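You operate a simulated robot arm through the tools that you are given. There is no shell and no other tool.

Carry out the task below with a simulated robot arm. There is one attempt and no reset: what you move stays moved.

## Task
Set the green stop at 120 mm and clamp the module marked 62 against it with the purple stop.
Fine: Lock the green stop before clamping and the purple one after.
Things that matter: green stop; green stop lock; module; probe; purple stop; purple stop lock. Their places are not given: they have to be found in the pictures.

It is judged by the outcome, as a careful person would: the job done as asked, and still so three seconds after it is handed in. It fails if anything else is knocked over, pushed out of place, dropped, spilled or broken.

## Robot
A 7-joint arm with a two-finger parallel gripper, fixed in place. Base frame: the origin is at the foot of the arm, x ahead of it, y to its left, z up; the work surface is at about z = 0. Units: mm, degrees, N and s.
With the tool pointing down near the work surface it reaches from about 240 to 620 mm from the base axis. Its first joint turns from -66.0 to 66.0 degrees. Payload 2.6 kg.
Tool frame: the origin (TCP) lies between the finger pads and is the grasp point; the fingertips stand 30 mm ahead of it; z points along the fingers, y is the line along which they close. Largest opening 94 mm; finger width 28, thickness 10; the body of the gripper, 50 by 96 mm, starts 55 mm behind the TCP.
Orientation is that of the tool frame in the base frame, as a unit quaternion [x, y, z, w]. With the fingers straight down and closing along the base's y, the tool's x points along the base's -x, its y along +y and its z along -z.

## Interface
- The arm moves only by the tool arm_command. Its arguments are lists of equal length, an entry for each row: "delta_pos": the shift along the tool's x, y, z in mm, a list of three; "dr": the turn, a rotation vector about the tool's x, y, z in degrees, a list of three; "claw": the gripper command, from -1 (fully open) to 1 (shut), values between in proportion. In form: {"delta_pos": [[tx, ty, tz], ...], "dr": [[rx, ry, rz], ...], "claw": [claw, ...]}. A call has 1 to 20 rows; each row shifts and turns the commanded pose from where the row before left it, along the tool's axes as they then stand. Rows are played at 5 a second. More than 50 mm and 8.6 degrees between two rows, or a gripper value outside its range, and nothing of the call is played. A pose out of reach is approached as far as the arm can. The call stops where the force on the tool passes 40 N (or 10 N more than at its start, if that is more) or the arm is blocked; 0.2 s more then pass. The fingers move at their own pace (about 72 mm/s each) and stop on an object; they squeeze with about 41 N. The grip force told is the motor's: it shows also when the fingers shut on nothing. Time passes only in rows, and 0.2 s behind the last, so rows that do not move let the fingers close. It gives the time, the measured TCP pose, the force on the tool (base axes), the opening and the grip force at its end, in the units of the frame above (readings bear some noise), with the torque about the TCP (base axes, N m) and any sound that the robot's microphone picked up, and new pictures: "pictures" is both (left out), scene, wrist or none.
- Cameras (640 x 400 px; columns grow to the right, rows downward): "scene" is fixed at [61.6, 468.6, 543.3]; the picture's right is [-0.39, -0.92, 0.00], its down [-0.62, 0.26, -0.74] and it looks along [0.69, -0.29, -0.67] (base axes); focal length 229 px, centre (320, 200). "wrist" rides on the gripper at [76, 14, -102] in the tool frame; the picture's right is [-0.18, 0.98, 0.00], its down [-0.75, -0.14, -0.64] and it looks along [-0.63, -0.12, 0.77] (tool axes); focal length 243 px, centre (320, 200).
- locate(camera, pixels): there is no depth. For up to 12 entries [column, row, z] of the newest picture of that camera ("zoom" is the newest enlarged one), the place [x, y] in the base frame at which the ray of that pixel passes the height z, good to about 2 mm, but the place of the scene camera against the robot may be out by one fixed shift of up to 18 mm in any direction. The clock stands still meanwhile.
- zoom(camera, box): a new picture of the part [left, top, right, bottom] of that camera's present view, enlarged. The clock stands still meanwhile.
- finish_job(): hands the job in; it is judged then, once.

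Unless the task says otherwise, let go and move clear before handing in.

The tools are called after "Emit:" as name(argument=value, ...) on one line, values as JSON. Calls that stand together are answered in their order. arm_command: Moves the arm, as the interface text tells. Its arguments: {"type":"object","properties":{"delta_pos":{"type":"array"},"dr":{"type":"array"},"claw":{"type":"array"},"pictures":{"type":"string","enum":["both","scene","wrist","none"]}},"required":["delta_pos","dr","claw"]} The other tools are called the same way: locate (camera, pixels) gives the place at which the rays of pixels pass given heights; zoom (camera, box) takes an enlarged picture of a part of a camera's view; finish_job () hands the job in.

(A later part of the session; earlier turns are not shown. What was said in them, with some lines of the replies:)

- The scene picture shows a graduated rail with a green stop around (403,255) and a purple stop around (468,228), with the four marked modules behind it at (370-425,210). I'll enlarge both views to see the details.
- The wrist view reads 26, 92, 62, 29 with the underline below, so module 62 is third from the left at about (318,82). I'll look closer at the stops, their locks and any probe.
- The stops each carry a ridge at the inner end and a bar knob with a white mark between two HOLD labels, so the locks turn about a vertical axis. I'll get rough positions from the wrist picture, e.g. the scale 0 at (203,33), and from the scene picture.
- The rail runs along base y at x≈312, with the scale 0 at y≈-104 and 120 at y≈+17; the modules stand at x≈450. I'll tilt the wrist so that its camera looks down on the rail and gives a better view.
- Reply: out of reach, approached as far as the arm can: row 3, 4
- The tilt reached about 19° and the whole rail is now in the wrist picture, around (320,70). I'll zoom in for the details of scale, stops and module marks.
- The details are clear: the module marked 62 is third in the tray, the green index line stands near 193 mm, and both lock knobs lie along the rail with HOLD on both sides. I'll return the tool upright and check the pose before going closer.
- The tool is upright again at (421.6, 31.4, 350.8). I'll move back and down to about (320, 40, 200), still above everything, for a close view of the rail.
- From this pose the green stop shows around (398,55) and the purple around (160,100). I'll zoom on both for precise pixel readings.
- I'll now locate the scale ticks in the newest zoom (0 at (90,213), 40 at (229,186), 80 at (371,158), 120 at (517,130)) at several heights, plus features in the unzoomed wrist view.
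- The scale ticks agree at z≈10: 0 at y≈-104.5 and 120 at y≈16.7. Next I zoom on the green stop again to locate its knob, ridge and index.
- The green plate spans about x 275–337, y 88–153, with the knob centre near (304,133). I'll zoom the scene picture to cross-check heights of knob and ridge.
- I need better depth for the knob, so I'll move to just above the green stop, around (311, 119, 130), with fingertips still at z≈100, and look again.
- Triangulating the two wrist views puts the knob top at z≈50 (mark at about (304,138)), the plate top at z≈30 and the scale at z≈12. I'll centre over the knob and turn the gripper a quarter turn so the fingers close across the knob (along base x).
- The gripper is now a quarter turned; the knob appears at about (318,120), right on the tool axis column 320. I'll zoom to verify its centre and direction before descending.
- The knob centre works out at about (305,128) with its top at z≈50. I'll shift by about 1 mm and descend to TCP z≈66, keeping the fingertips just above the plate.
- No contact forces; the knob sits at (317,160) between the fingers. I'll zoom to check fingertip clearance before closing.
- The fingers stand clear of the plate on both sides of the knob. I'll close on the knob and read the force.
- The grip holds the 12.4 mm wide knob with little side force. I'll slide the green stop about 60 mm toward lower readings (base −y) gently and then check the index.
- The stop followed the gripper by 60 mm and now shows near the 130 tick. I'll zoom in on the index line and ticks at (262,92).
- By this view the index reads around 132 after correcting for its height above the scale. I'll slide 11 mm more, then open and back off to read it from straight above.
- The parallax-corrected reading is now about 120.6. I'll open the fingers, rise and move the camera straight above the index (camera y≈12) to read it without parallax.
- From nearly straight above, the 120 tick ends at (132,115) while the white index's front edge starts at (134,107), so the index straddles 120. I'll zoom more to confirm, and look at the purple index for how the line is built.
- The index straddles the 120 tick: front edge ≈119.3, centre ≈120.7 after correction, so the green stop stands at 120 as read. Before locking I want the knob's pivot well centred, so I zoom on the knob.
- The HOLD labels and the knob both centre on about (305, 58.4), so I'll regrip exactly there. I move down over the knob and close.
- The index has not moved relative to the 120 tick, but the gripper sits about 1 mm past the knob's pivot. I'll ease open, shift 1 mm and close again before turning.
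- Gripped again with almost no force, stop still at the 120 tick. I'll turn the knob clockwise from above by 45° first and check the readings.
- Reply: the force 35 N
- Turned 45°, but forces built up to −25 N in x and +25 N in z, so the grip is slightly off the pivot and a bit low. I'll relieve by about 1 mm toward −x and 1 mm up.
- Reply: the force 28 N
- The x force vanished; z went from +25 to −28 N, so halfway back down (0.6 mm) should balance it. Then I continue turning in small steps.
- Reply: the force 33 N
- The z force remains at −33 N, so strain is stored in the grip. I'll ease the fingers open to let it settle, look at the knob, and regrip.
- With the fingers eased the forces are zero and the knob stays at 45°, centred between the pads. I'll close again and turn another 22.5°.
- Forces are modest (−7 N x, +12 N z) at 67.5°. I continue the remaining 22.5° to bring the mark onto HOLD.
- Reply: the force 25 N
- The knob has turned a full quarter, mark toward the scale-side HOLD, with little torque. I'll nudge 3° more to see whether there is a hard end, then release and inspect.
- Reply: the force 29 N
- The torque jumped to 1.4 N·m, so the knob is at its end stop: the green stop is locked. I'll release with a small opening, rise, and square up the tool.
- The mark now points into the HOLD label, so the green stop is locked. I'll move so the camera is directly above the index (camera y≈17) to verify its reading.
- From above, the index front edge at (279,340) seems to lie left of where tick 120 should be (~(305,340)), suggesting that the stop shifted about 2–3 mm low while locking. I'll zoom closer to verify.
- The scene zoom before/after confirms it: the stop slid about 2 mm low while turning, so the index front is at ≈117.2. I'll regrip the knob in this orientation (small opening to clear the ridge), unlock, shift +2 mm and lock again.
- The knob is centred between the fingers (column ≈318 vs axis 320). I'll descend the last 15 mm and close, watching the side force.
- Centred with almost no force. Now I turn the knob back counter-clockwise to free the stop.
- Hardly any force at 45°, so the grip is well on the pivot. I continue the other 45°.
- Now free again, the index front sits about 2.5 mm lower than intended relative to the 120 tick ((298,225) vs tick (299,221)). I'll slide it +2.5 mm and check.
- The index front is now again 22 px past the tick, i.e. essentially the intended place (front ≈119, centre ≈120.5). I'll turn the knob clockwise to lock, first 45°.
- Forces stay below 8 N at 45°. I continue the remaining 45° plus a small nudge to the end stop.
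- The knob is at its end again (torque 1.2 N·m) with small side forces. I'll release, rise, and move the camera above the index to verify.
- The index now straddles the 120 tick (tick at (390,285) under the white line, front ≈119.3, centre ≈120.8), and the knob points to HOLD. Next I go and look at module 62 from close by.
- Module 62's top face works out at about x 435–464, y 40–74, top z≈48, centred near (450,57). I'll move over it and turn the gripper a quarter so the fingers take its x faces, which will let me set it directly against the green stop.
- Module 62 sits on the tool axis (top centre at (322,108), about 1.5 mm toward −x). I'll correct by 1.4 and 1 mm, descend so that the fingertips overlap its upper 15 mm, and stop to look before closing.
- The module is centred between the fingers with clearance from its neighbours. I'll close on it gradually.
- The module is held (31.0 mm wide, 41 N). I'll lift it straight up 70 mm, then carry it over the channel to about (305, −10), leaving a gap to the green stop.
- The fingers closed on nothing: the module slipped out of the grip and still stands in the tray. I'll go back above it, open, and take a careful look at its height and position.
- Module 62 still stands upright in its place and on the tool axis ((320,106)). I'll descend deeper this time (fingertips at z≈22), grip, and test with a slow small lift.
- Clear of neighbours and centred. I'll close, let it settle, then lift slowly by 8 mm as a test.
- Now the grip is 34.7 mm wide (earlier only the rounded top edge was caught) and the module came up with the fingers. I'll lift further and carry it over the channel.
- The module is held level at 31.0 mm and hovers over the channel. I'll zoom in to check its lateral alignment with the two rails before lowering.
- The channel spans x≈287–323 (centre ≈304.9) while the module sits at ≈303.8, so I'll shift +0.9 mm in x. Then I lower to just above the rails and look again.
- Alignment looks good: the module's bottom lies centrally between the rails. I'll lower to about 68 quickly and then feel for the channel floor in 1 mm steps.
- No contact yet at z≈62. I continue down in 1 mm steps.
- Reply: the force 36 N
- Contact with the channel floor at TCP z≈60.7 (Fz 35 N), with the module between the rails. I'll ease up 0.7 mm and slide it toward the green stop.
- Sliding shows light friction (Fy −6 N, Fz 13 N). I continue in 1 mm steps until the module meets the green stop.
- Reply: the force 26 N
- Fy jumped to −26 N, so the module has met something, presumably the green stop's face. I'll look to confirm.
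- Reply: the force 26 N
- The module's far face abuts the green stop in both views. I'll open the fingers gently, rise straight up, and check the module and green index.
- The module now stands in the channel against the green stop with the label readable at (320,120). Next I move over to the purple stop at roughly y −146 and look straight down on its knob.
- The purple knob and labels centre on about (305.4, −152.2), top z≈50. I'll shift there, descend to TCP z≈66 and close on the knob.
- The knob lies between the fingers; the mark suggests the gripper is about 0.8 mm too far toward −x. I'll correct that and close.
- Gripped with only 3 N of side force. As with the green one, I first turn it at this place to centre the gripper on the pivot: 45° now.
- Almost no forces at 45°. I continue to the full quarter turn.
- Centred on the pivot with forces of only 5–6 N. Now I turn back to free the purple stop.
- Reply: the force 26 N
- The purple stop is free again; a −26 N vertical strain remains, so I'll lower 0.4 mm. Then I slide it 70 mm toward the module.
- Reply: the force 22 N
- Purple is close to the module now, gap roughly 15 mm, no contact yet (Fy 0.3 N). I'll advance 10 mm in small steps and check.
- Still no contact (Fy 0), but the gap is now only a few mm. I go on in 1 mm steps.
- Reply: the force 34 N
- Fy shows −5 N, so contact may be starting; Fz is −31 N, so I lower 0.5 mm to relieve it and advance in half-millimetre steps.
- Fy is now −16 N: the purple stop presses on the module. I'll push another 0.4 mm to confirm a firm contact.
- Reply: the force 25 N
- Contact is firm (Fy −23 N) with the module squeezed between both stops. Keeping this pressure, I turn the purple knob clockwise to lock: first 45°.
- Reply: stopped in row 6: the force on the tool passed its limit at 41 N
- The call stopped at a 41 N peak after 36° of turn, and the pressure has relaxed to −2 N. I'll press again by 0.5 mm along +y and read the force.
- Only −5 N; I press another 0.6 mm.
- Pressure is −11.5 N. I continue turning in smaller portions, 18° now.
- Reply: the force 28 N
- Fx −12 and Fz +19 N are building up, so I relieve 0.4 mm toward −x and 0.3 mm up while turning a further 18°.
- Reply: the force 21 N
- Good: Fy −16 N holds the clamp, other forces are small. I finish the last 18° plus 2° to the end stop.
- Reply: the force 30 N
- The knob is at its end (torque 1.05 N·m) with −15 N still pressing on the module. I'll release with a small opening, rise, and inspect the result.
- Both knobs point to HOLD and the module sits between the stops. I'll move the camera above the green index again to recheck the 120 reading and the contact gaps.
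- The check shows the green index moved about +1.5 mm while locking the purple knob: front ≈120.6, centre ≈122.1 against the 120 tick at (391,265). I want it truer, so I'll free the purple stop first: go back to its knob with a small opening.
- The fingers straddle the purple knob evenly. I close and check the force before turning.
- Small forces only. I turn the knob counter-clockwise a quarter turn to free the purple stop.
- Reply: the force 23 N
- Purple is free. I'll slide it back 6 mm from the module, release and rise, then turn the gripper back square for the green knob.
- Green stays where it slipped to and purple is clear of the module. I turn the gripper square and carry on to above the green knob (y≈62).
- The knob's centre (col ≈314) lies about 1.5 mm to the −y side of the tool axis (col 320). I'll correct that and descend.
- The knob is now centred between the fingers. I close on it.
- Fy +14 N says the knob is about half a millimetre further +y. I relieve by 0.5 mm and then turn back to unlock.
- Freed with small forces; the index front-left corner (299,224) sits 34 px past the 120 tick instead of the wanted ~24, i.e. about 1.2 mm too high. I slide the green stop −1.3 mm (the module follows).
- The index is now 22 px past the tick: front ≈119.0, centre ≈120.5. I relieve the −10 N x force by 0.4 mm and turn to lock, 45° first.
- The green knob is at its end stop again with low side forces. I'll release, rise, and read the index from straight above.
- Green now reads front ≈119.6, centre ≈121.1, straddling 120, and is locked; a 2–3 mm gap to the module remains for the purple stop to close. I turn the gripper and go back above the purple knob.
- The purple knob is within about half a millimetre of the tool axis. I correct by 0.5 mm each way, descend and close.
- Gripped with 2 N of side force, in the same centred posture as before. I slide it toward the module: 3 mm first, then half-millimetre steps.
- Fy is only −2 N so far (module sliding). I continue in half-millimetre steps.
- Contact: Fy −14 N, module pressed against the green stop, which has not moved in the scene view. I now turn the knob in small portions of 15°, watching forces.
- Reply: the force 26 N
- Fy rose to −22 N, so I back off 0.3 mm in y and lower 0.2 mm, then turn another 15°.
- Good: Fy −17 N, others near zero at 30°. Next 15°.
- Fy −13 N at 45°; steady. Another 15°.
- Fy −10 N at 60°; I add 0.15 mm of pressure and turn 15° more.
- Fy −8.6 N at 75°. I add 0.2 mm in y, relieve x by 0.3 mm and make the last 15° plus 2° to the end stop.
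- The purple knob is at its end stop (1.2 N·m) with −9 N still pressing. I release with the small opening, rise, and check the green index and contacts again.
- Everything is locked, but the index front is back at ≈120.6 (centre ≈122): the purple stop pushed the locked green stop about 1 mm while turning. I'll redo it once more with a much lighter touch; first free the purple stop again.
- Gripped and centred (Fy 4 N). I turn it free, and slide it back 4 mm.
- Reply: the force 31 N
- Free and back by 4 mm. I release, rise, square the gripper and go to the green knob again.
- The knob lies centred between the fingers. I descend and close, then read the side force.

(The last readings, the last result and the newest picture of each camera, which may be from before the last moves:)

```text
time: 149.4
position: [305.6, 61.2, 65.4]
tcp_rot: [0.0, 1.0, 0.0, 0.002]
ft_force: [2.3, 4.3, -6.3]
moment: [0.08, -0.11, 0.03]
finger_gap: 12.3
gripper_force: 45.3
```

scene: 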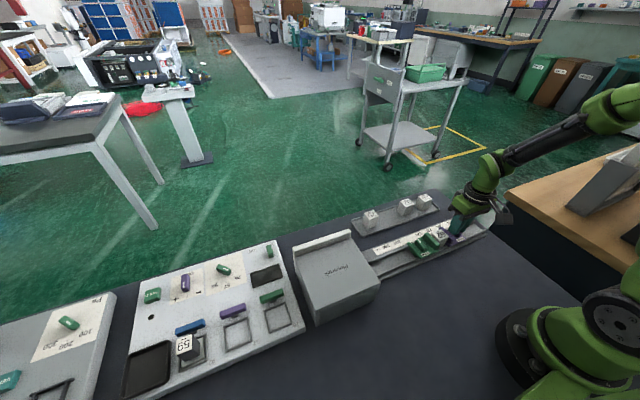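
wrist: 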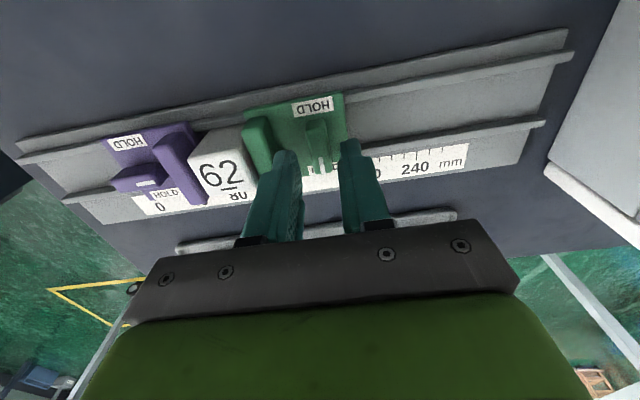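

Only 4 N. I turn the green knob free in two halves.

Emit:
arm_command(delta_pos=[[0, 0, 0], [0, 0, 0], [0, 0, 0], [0, 0, 0], [0, 0, 0], [0, 0, 0], [0, 0, 0]], dr=[[0, 0, -7.5], [0, 0, -7.5], [0, 0, -7.5], [0, 0, -7.5], [0, 0, -7.5], [0, 0, -7.5], [0, 0, 0]], claw=[1, 1, 1, 1, 1, 1, 1], pictures="none")

Emit:
arm_command(delta_pos=[[0, 0, 0], [0, 0, 0], [0, 0, 0], [0, 0, 0], [0, 0, 0], [0, 0, 0], [0, 0, 0]], dr=[[0, 0, -7.5], [0, 0, -7.5], [0, 0, -7.5], [0, 0, -7.5], [0, 0, -7.5], [0, 0, -7.5], [0, 0, 0]], claw=[1, 1, 1, 1, 1, 1, 1], pictures="wrist")

Emit:
zoom(camera="wrist", box=[210, 30, 310, 130])

```text
time: 151.0
position: [305.2, 61.1, 66.4]
tcp_rot: [-0.383, 0.924, 0.0, 0.001]
ft_force: [7.4, 0.6, -23.9]
moment: [0.35, -0.52, -0.04]
finger_gap: 12.5
gripper_force: 44.9
```

```text
time: 152.6
position: [304.7, 61.1, 65.8]
tcp_rot: [0.707, -0.707, 0.0, 0.0]
ft_force: [-3.5, 0.7, -6.3]
moment: [-0.11, 0.1, -0.01]
finger_gap: 12.3
gripper_force: 44.7
```

wrist: 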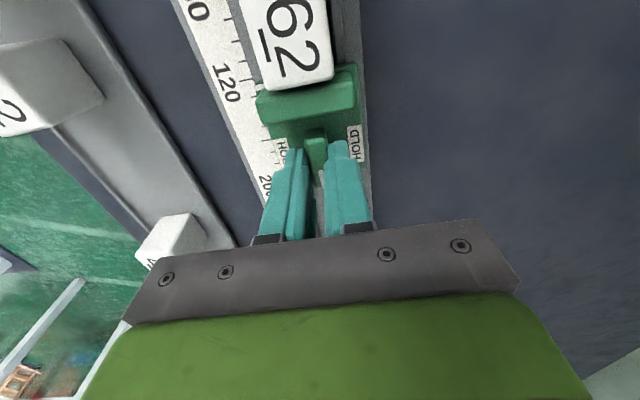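

```text
4.00 times, centred on (260, 80) of wrist
```

zoom: 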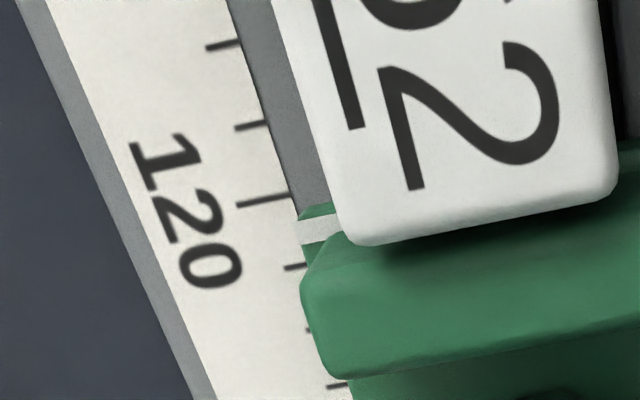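

Now free: the index corner is 28 px past the tick (front ≈119.7). I slide the green stop −1.3 mm so that it will end close to 120 even if the clamping nudges it slightly.

Emit:
arm_command(delta_pos=[[0.7, 0, 0], [0.6, 0, 0], [0, 0, 0], [0, 0, 0]], dr=[[0, 0, 0], [0, 0, 0], [0, 0, 0], [0, 0, 0]], claw=[1, 1, 1, 1], pictures="wrist")

Emit:
zoom(camera="wrist", box=[210, 30, 310, 130])

```text
time: 153.6
position: [303.9, 60.9, 65.6]
tcp_rot: [-0.706, 0.708, 0.0, 0.0]
ft_force: [-11.1, 1.0, 2.8]
moment: [0.09, 0.29, 0.01]
finger_gap: 12.3
gripper_force: 45.5
```

wrist: 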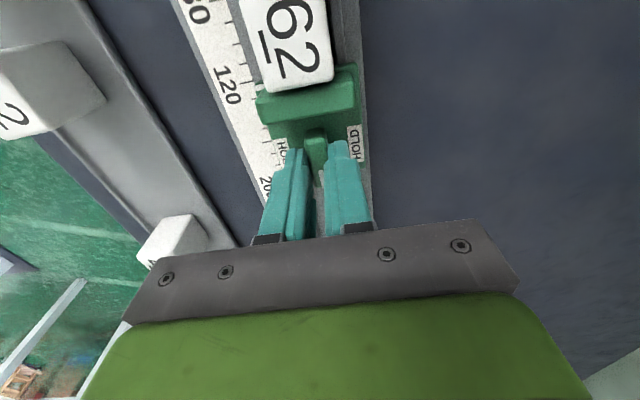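

```text
4.00 times, centred on (260, 80) of wrist
```

zoom: 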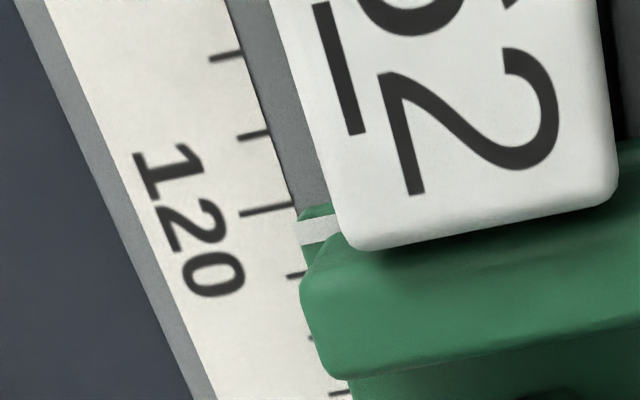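

Diff is now 19 px: front ≈118.8. I relieve the x force (0.4 mm) and lock the green stop again, 45° at a time.

Emit:
arm_command(delta_pos=[[0, 0.4, 0], [0, 0, 0], [0, 0, 0], [0, 0, 0], [0, 0, 0], [0, 0, 0], [0, 0, 0], [0, 0, 0], [0, 0, 0]], dr=[[0, 0, 0], [0, 0, 0], [0, 0, 7.5], [0, 0, 7.5], [0, 0, 7.5], [0, 0, 7.5], [0, 0, 7.5], [0, 0, 7.5], [0, 0, 0]], claw=[1, 1, 1, 1, 1, 1, 1, 1, 1], pictures="none")

```text
time: 155.6
position: [304.9, 60.9, 65.5]
tcp_rot: [-0.382, 0.924, 0.0, 0.001]
ft_force: [8.3, -0.5, -26.8]
moment: [-0.01, -0.17, -0.03]
finger_gap: 12.4
gripper_force: 44.7
```

Fz −27 N; I lower 0.4 mm and complete the turn.

Emit:
arm_command(delta_pos=[[0, 0, 0.4], [0, 0, 0], [0, 0, 0], [0, 0, 0], [0, 0, 0], [0, 0, 0], [0, 0, 0], [0, 0, 0], [0, 0, 0]], dr=[[0, 0, 0], [0, 0, 7.5], [0, 0, 7.5], [0, 0, 7.5], [0, 0, 7.5], [0, 0, 7.5], [0, 0, 7.5], [0, 0, 2], [0, 0, 0]], claw=[1, 1, 1, 1, 1, 1, 1, 1, 1], pictures="none")

Emit:
arm_command(delta_pos=[[0, 0, 0], [0, 0, 0], [0, 0, -15], [0, 0, -25], [0, -18, -30], [0, -19, 0], [0, -20, 0], [0, 0, 0]], dr=[[0, 0, 0], [0, 0, 0], [0, 0, 0], [0, 0, 0], [0, 0, -2], [0, 0, 0], [0, 0, 0], [0, 0, 0]], claw=[0.45, 0.45, 0.45, 0.45, 0, -1, -1, -1], pictures="wrist")

Emit:
zoom(camera="wrist", box=[315, 120, 350, 150])

Emit:
zoom(camera="wrist", box=[220, 50, 420, 170])

```text
time: 157.6
position: [305.3, 59.0, 66.7]
tcp_rot: [0.017, 1.0, -0.002, 0.002]
ft_force: [7.9, -4.6, -9.1]
moment: [-0.06, -0.56, 1.2]
finger_gap: 12.4
gripper_force: 45.1
```

```text
time: 159.4
position: [304.2, 1.8, 136.5]
tcp_rot: [0.001, 1.0, 0.001, 0.001]
ft_force: [0.0, 0.0, 0.3]
moment: [0.04, -0.04, -0.01]
finger_gap: 93.8
gripper_force: 0.0
```

wrist: 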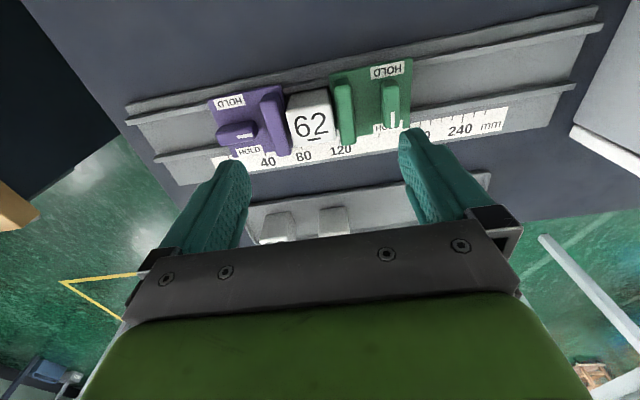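

```text
13.33 times, centred on (332, 135) of wrist
```

zoom: 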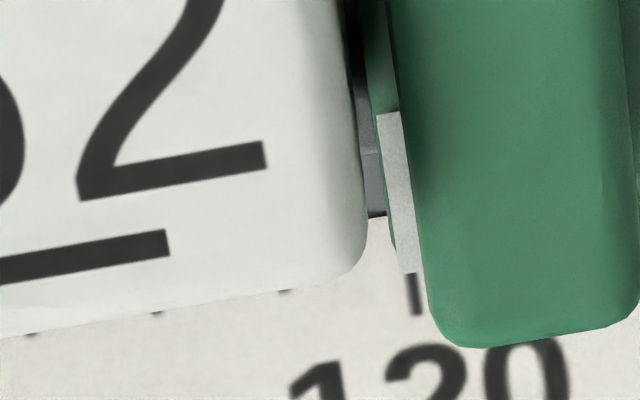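

```text
3.20 times, centred on (320, 110) of wrist
```

zoom: 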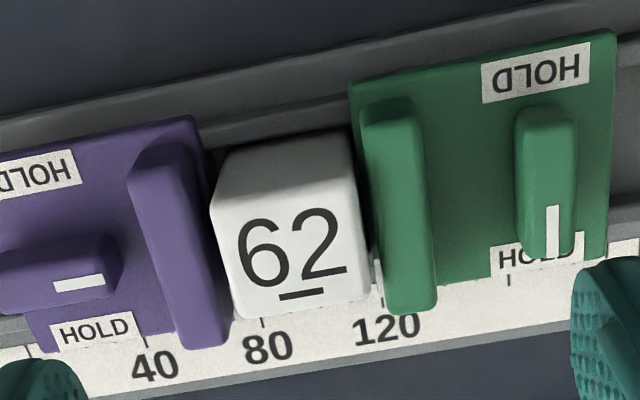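

Green locked with the index front ≈119.4 and centre ≈120.9, a small gap of about 1.5 mm to the module. Now I return to the purple knob for a gentle clamp.

Emit:
arm_command(delta_pos=[[-0.5, -24, 0], [0, -24, 0], [0, -24.5, 0], [0, 0, 0], [0, 0, 0], [0, 0, 0], [0, 0, 0], [0, 0, 0], [0, 0, 0], [0, 0, 0], [0, 0, 0], [0, 0, 0], [0, 0, 0], [0, 0, 0], [0, 0, 0], [0, 0, 0]], dr=[[0, 0, 0], [0, 0, 0], [0, 0, 0], [0, 0, -7.5], [0, 0, -7.5], [0, 0, -7.5], [0, 0, -7.5], [0, 0, -7.5], [0, 0, -7.5], [0, 0, -7.5], [0, 0, -7.5], [0, 0, -7.5], [0, 0, -7.5], [0, 0, -7.5], [0, 0, -7.5], [0, 0, 0]], claw=[-0.3, -0.3, -0.3, -0.3, -0.3, -0.3, -0.3, -0.3, -0.3, -0.3, -0.3, -0.3, -0.3, -0.3, -0.3, -0.3], pictures="wrist")

Emit:
zoom(camera="wrist", box=[240, 50, 400, 190])

```text
time: 162.8
position: [306.0, -69.6, 135.3]
tcp_rot: [0.708, -0.707, 0.001, -0.001]
ft_force: [1.0, 0.3, -0.6]
moment: [-0.01, 0.01, 0.01]
finger_gap: 61.4
gripper_force: 0.1
```

wrist: 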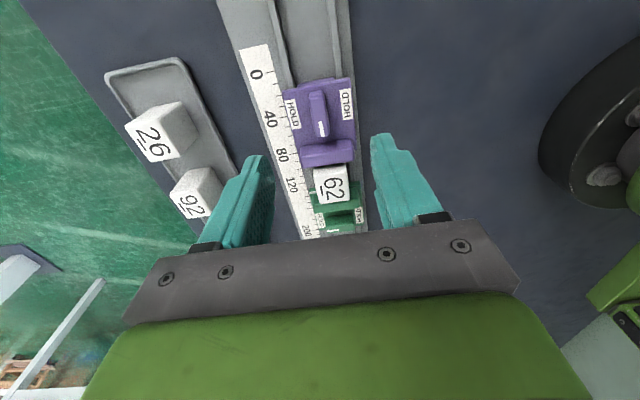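

```text
2.86 times, centred on (320, 120) of wrist
```

zoom: 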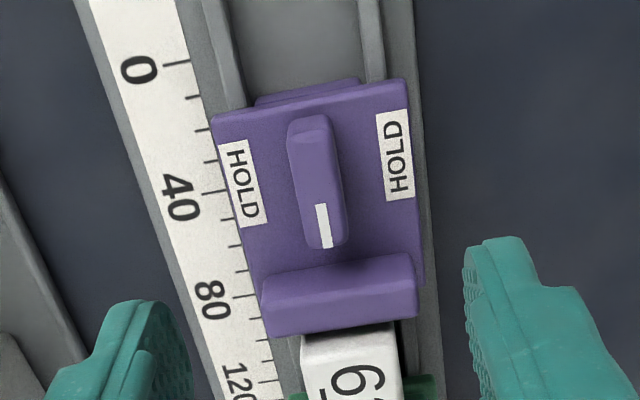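

The knob is about 2.5 mm toward −y and 0.5 mm toward +x of the tool axis. I correct, descend and close.

Emit:
arm_command(delta_pos=[[2.5, -0.5, 0], [0, 0, 20], [0, 0, 20], [0, 0, 15], [0, 0, 9], [0, 0, 5], [0, 0, 0], [0, 0, 0], [0, 0, 0], [0, 0, 0], [0, 0, 0]], dr=[[0, 0, 0], [0, 0, 0], [0, 0, 0], [0, 0, 0], [0, 0, 0], [0, 0, 0], [0, 0, 0], [0, 0, 0], [0, 0, 0], [0, 0, 0], [0, 0, 0]], claw=[-0.3, -0.3, -0.3, -0.3, -0.3, -0.3, -0.3, 0.3, 0.6, 1, 1], pictures="wrist")

Emit:
zoom(camera="wrist", box=[230, 80, 400, 230])

```text
time: 165.2
position: [305.7, -70.7, 67.0]
tcp_rot: [-0.707, 0.708, 0.0, 0.001]
ft_force: [-1.2, 0.8, 0.0]
moment: [-0.01, 0.06, 0.0]
finger_gap: 12.4
gripper_force: 44.9
```

wrist: 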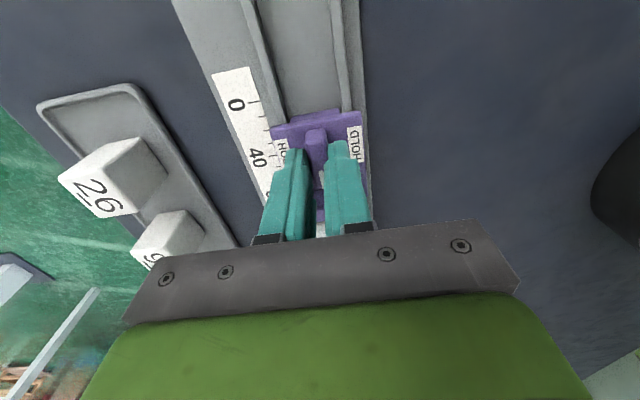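

```text
2.67 times, centred on (315, 155) of wrist
```

zoom: 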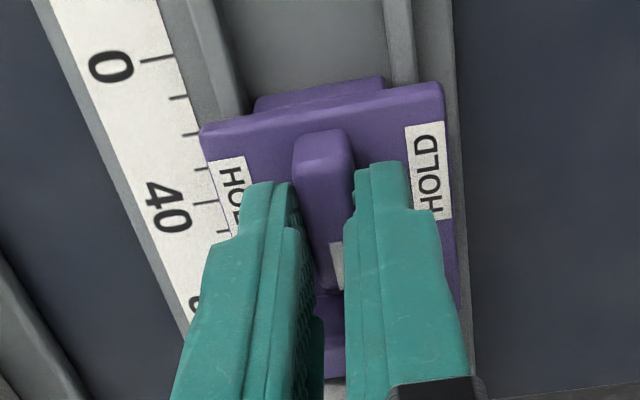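

Gripped in the centred posture with no strain. This time I turn the knob 45° first, away from the module, so less turning remains under contact.

Emit:
arm_command(delta_pos=[[0, 0, 0], [0, 0, 0], [0, 0, 0], [0, 0, 0], [0, 0, 0], [0, 0, 0], [0, 0, 0]], dr=[[0, 0, 7.5], [0, 0, 7.5], [0, 0, 7.5], [0, 0, 7.5], [0, 0, 7.5], [0, 0, 7.5], [0, 0, 0]], claw=[1, 1, 1, 1, 1, 1, 1], pictures="none")

```text
time: 166.8
position: [304.8, -71.1, 67.2]
tcp_rot: [-0.381, 0.925, 0.0, 0.0]
ft_force: [-9.1, -0.7, 1.2]
moment: [0.09, 0.15, -0.03]
finger_gap: 12.3
gripper_force: 45.0
```

At 45°, Fy ≈ 0 and Fx −9 N. I slide toward the module with the knob half-turned: 2 mm with a small x relief.

Emit:
arm_command(delta_pos=[[0.21, 0.21, 0], [-0.7, 0.71, 0], [-0.7, 0.71, 0], [0, 0, 0]], dr=[[0, 0, 0], [0, 0, 0], [0, 0, 0], [0, 0, 0]], claw=[1, 1, 1, 1], pictures="none")

```text
time: 167.8
position: [304.8, -69.3, 65.6]
tcp_rot: [-0.382, 0.924, 0.0, -0.001]
ft_force: [-8.7, -0.9, -6.5]
moment: [0.02, 0.22, -0.02]
finger_gap: 12.4
gripper_force: 45.7
```

It still slides freely at 45° (Fy −1 N). I advance 1 mm more.

Emit:
arm_command(delta_pos=[[-0.25, 0.45, 0], [-0.35, 0.35, 0], [0, 0, 0]], dr=[[0, 0, 0], [0, 0, 0], [0, 0, 0]], claw=[1, 1, 1], pictures="none")

```text
time: 168.6
position: [305.3, -69.2, 67.3]
tcp_rot: [-0.382, 0.924, -0.001, 0.0]
ft_force: [-4.0, -0.3, -14.9]
moment: [-0.29, 0.36, 0.01]
finger_gap: 12.2
gripper_force: 44.8
```

No contact yet. I turn another 15° here and test whether it still slides.

Emit:
arm_command(delta_pos=[[0, 0, 0.2], [0, 0, 0], [0, 0, 0], [0, 0, 0]], dr=[[0, 0, 5], [0, 0, 5], [0, 0, 5], [0, 0, 0]], claw=[1, 1, 1, 1], pictures="none")

```text
time: 169.6
position: [305.2, -68.3, 67.1]
tcp_rot: [-0.257, 0.966, -0.001, 0.001]
ft_force: [-9.3, 1.1, -0.7]
moment: [0.18, 0.03, -0.02]
finger_gap: 12.5
gripper_force: 44.6
```

Forces are small at 60°. I push 0.5 mm with an x relief and read Fy.

Emit:
arm_command(delta_pos=[[0.01, 0.58, 0], [0, 0, 0]], dr=[[0, 0, 0], [0, 0, 0]], claw=[1, 1], pictures="none")

```text
time: 170.2
position: [304.8, -68.6, 67.1]
tcp_rot: [-0.258, 0.966, -0.001, 0.0]
ft_force: [-7.2, -0.4, 5.8]
moment: [-0.29, 0.65, -0.03]
finger_gap: 12.7
gripper_force: 44.2
```

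Still free (Fy ≈ 0). Another half millimetre.

Emit:
arm_command(delta_pos=[[-0.25, 0.43, 0], [0, 0, 0]], dr=[[0, 0, 0], [0, 0, 0]], claw=[1, 1], pictures="none")

Emit:
zoom(camera="scene", box=[415, 210, 465, 255])

```text
time: 170.8
position: [305.3, -67.1, 66.0]
tcp_rot: [-0.259, 0.966, 0.0, 0.002]
ft_force: [-8.6, 0.2, 15.3]
moment: [0.0, 0.22, 0.01]
finger_gap: 12.4
gripper_force: 45.3
```

```text
8.89 times, centred on (440, 232) of scene
```

zoom: 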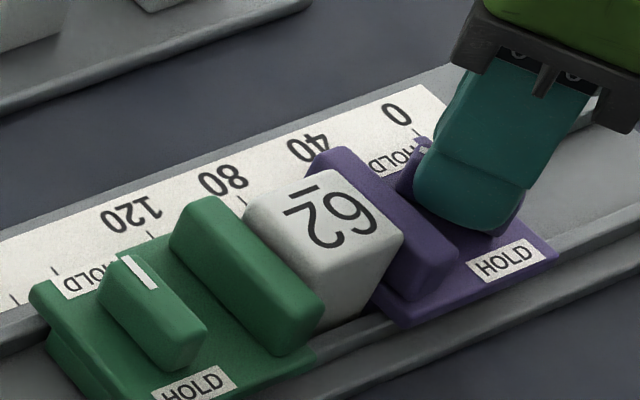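

Still no resistance; the module may be just starting to slide. Another half millimetre.

Emit:
arm_command(delta_pos=[[-0.25, 0.43, 0], [0, 0, 0]], dr=[[0, 0, 0], [0, 0, 0]], claw=[1, 1], pictures="none")

```text
time: 171.4
position: [303.8, -68.0, 65.7]
tcp_rot: [-0.258, 0.966, 0.0, 0.001]
ft_force: [-7.1, -2.3, 16.0]
moment: [-0.02, 0.18, 0.02]
finger_gap: 12.4
gripper_force: 45.4
```

Emit:
arm_command(delta_pos=[[-0.1, 0.5, -0.2], [0, 0, 0]], dr=[[0, 0, 0], [0, 0, 0]], claw=[1, 1], pictures="none")

```text
time: 172.0
position: [304.6, -68.5, 67.0]
tcp_rot: [-0.259, 0.966, -0.002, 0.001]
ft_force: [0.9, -5.8, 4.1]
moment: [-0.27, 0.2, -0.04]
finger_gap: 12.3
gripper_force: 45.1
```

Fy −6 N: light contact with the module against the green stop. I turn 15° more.

Emit:
arm_command(delta_pos=[[0, 0, 0], [0, 0, 0], [0, 0, 0], [0, 0, 0]], dr=[[0, 0, 5], [0, 0, 5], [0, 0, 5], [0, 0, 0]], claw=[1, 1, 1, 1], pictures="none")

```text
time: 173.0
position: [305.1, -68.4, 66.8]
tcp_rot: [-0.13, 0.992, -0.001, 0.001]
ft_force: [7.8, -10.2, -5.0]
moment: [-0.25, -0.12, 0.01]
finger_gap: 12.5
gripper_force: 45.3
```

Fy −10 N, steady. I relieve x by 0.25 mm and complete the last 15° plus 2° to the end stop.

Emit:
arm_command(delta_pos=[[-0.24, -0.06, 0], [0, 0, 0], [0, 0, 0], [0, 0, 0], [0, 0, 0], [0, 0, 0]], dr=[[0, 0, 0], [0, 0, 5], [0, 0, 5], [0, 0, 5], [0, 0, 2], [0, 0, 0]], claw=[1, 1, 1, 1, 1, 1], pictures="none")

Emit:
zoom(camera="scene", box=[415, 210, 465, 255])

```text
time: 174.4
position: [304.8, -67.1, 67.2]
tcp_rot: [0.016, 1.0, -0.002, 0.001]
ft_force: [8.8, -15.3, -11.0]
moment: [-0.33, -0.07, 1.22]
finger_gap: 12.2
gripper_force: 45.3
```

```text
8.89 times, centred on (440, 232) of scene
```

zoom: 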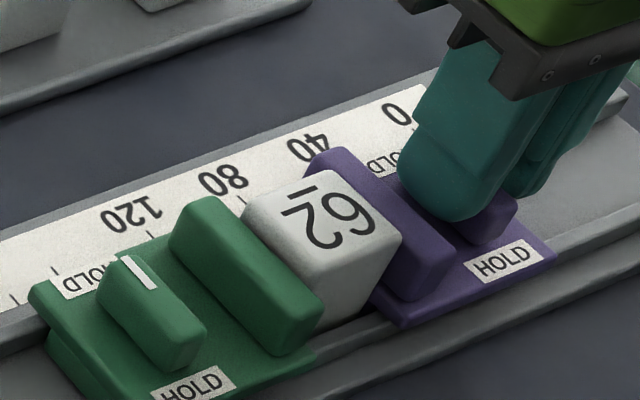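

Purple is locked at its end stop with −15 N pressing, and the green stop has not shifted in the scene view. I release, rise and verify from above.

Emit:
arm_command(delta_pos=[[0, 0, 0], [0, 0, 0], [0, 0, -15], [0, 0, -25], [0, 0, -29], [0, 23, 0], [0, 23, 0], [0, 23.5, 0], [0, 0, 0]], dr=[[0, 0, 0], [0, 0, 0], [0, 0, 0], [0, 0, 0], [0, 0, -2], [0, 0, 0], [0, 0, 0], [0, 0, 0], [0, 0, 0]], claw=[0.45, 0.45, 0.45, 0.45, 0, -1, -1, -1, -1], pictures="both")

Emit:
zoom(camera="wrist", box=[315, 120, 350, 150])

Emit:
zoom(camera="wrist", box=[220, 50, 420, 170])

Emit:
zoom(camera="scene", box=[400, 205, 470, 260])

```text
time: 176.4
position: [305.5, 3.3, 136.5]
tcp_rot: [0.002, 1.0, 0.0, 0.001]
ft_force: [0.7, -0.4, -0.3]
moment: [0.02, 0.0, -0.02]
finger_gap: 94.0
gripper_force: 0.1
```

scene: 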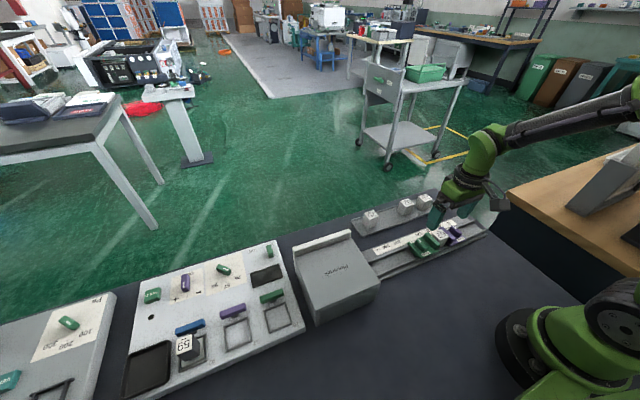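
wrist: 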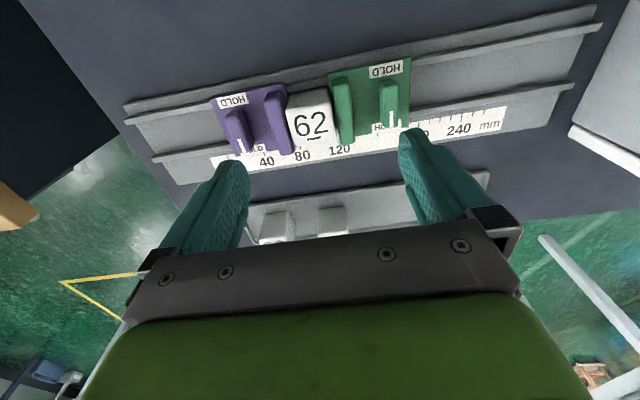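

```text
13.33 times, centred on (332, 135) of wrist
```

zoom: 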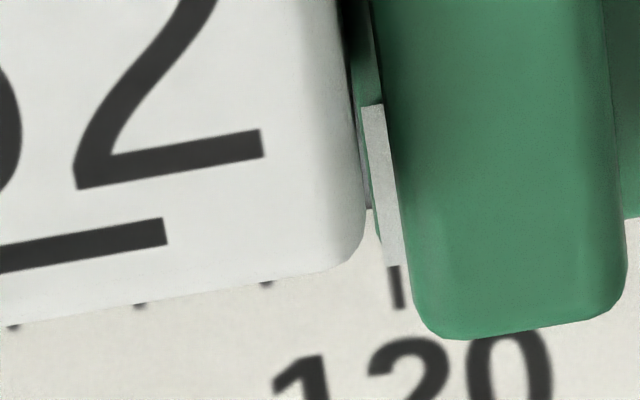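

```text
3.20 times, centred on (320, 110) of wrist
```

zoom: 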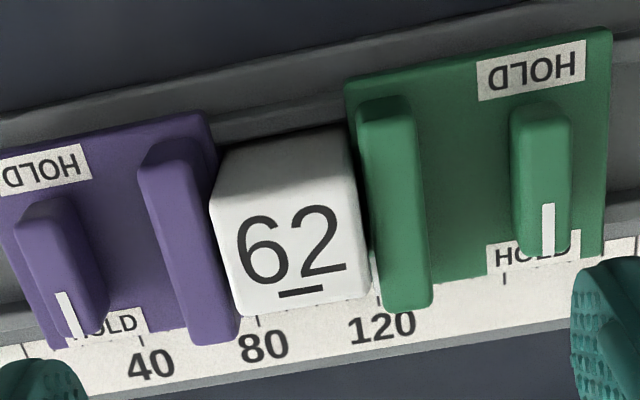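

```text
7.27 times, centred on (435, 232) of scene
```

zoom: 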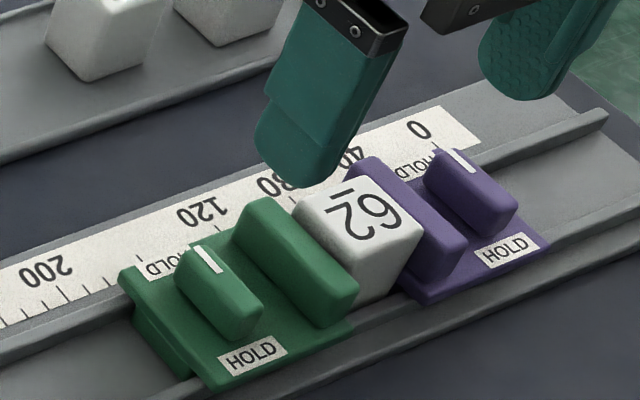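

The index front reads ≈119.6 (centre ≈121), and the module's face lines up with the green face without a gap. I'll also look straight down at the purple–module joint.

Emit:
arm_command(delta_pos=[[0, -20, 0], [0, -20, 0], [0, 0, 0]], dr=[[0, 0, 0], [0, 0, 0], [0, 0, 0]], claw=[-1, -1, -1], pictures="both")

Emit:
zoom(camera="wrist", box=[300, 80, 360, 150])

Emit:
zoom(camera="wrist", box=[240, 50, 480, 180])

Emit:
zoom(camera="scene", box=[340, 180, 500, 280])

```text
time: 177.2
position: [305.0, -38.0, 136.0]
tcp_rot: [0.0, 1.0, 0.0, 0.001]
ft_force: [-0.3, 0.6, 0.2]
moment: [-0.03, 0.01, 0.03]
finger_gap: 94.2
gripper_force: 0.1
```

scene: 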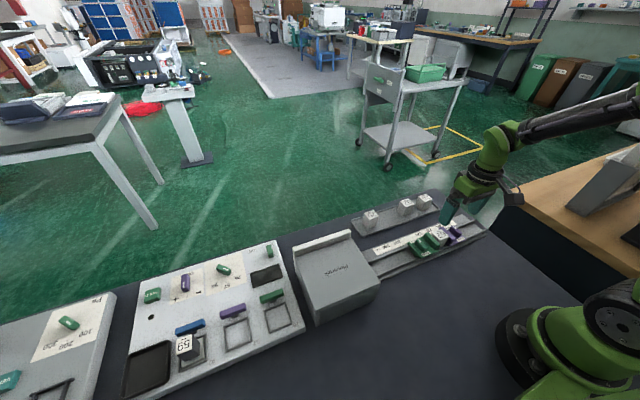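
wrist: 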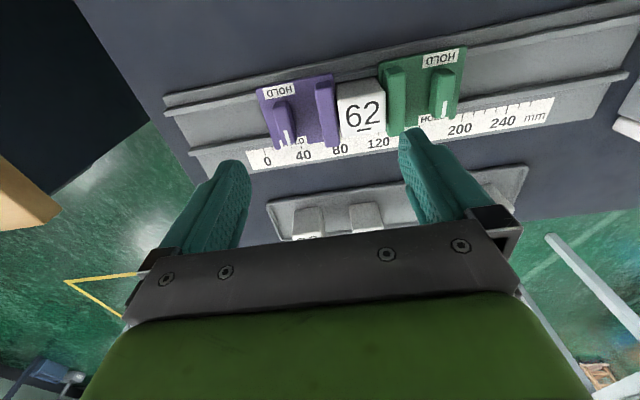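

```text
5.71 times, centred on (330, 115) of wrist
```

zoom: 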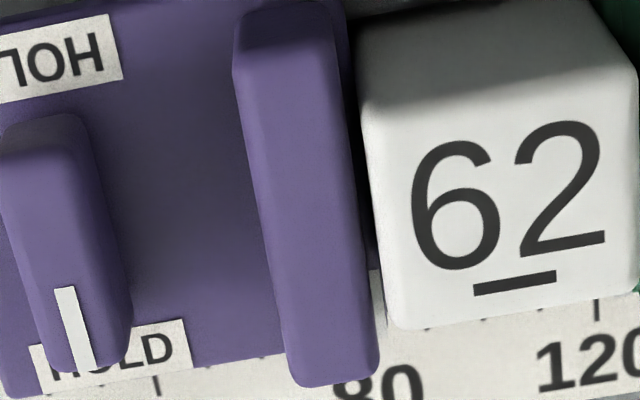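

```text
2.67 times, centred on (360, 115) of wrist
```

zoom: 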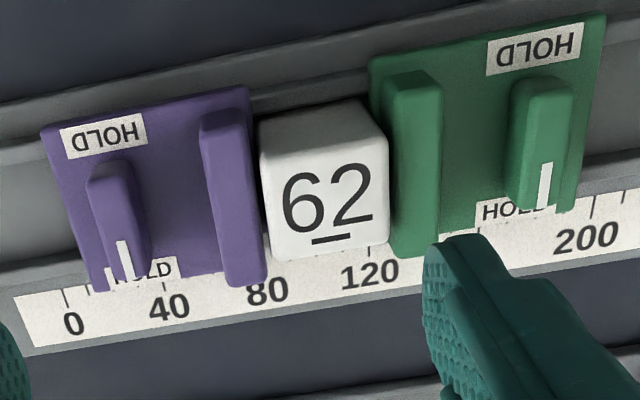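

```text
4.00 times, centred on (420, 230) of scene
```

zoom: 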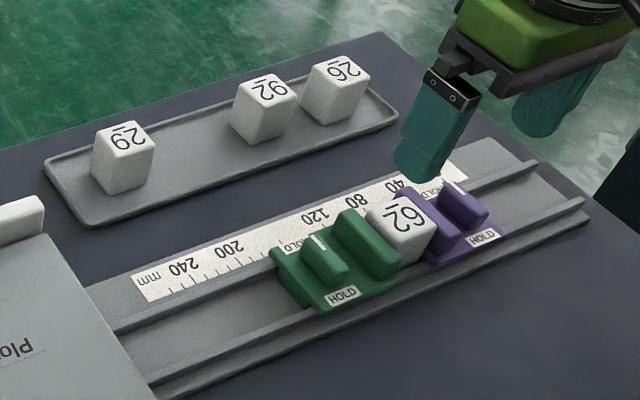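

Both knobs point to HOLD, module 62 sits between the two faces without gaps, and modules 26, 92 and 29 still stand in the tray. I raise the arm clear and take a last look.

Emit:
arm_command(delta_pos=[[0, 0, -30], [0, 0, -40], [0, 0, -40], [0, 0, -40], [0, 0, 0], [0, 0, 0]], dr=[[0, 0, 0], [0, 0, 0], [0, 0, 0], [0, 0, 0], [0, 0, 0], [0, 0, 0]], claw=[-1, -1, -1, -1, -1, -1], pictures="both")

Emit:
zoom(camera="scene", box=[400, 205, 470, 260])

```text
time: 178.6
position: [305.5, -37.3, 286.7]
tcp_rot: [0.001, 1.0, 0.0, 0.001]
ft_force: [-0.9, 0.3, 0.4]
moment: [-0.01, 0.02, 0.01]
finger_gap: 94.2
gripper_force: 0.0
```

scene: 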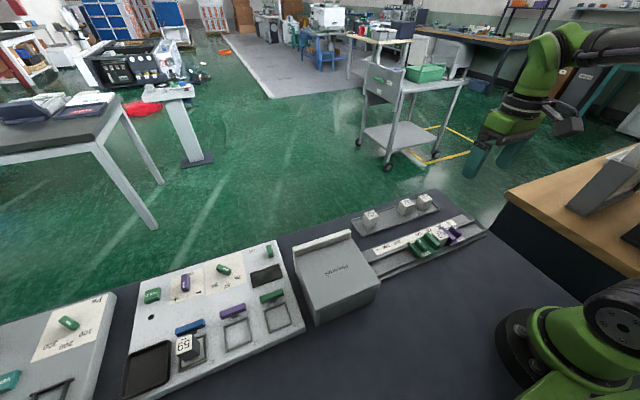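
wrist: 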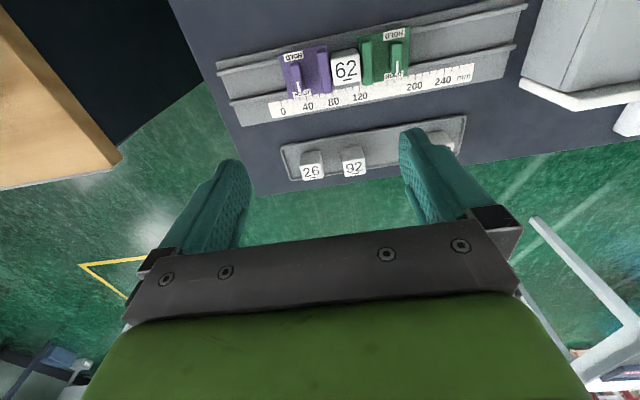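

```text
7.27 times, centred on (435, 232) of scene
```

zoom: 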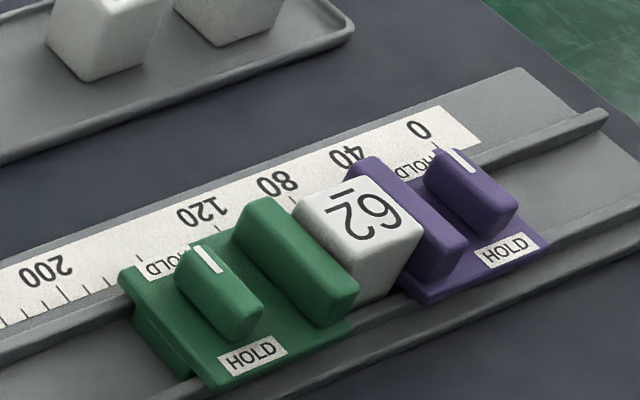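

The last pictures show module 62 clamped between the locked green stop (index at 120) and the locked purple stop, with the arm clear and everything else in place. I hand the job in.

Emit:
finish_job()

```text
The job is handed in.
```

Module 62 is clamped against the green stop by the purple stop, and both stops are locked with their knobs at HOLD. The job is handed in.

- **Green stop:** its white index line straddles the 120 mm tick. I read its front edge at about 119.6 mm and its centre at about 121 mm, from almost directly above.
- **Clamp:** from above I could see no gap where the module meets either stop.
- **Lock order:** I locked green before clamping and purple after. Twice, turning the purple lock pushed the locked green stop about 1 mm. Each time I freed both, set green again, locked it and clamped again. The third clamp was lighter, and green stayed within what I can read.
- **Handling:** the first lift of module 62 slipped; it stayed upright in the tray and the second lift held. Modules 26, 92 and 29 still stand in the tray, and nothing else was moved or knocked over.
- **Probe:** I never found the probe on your list of things that matter, and nothing I did used it.
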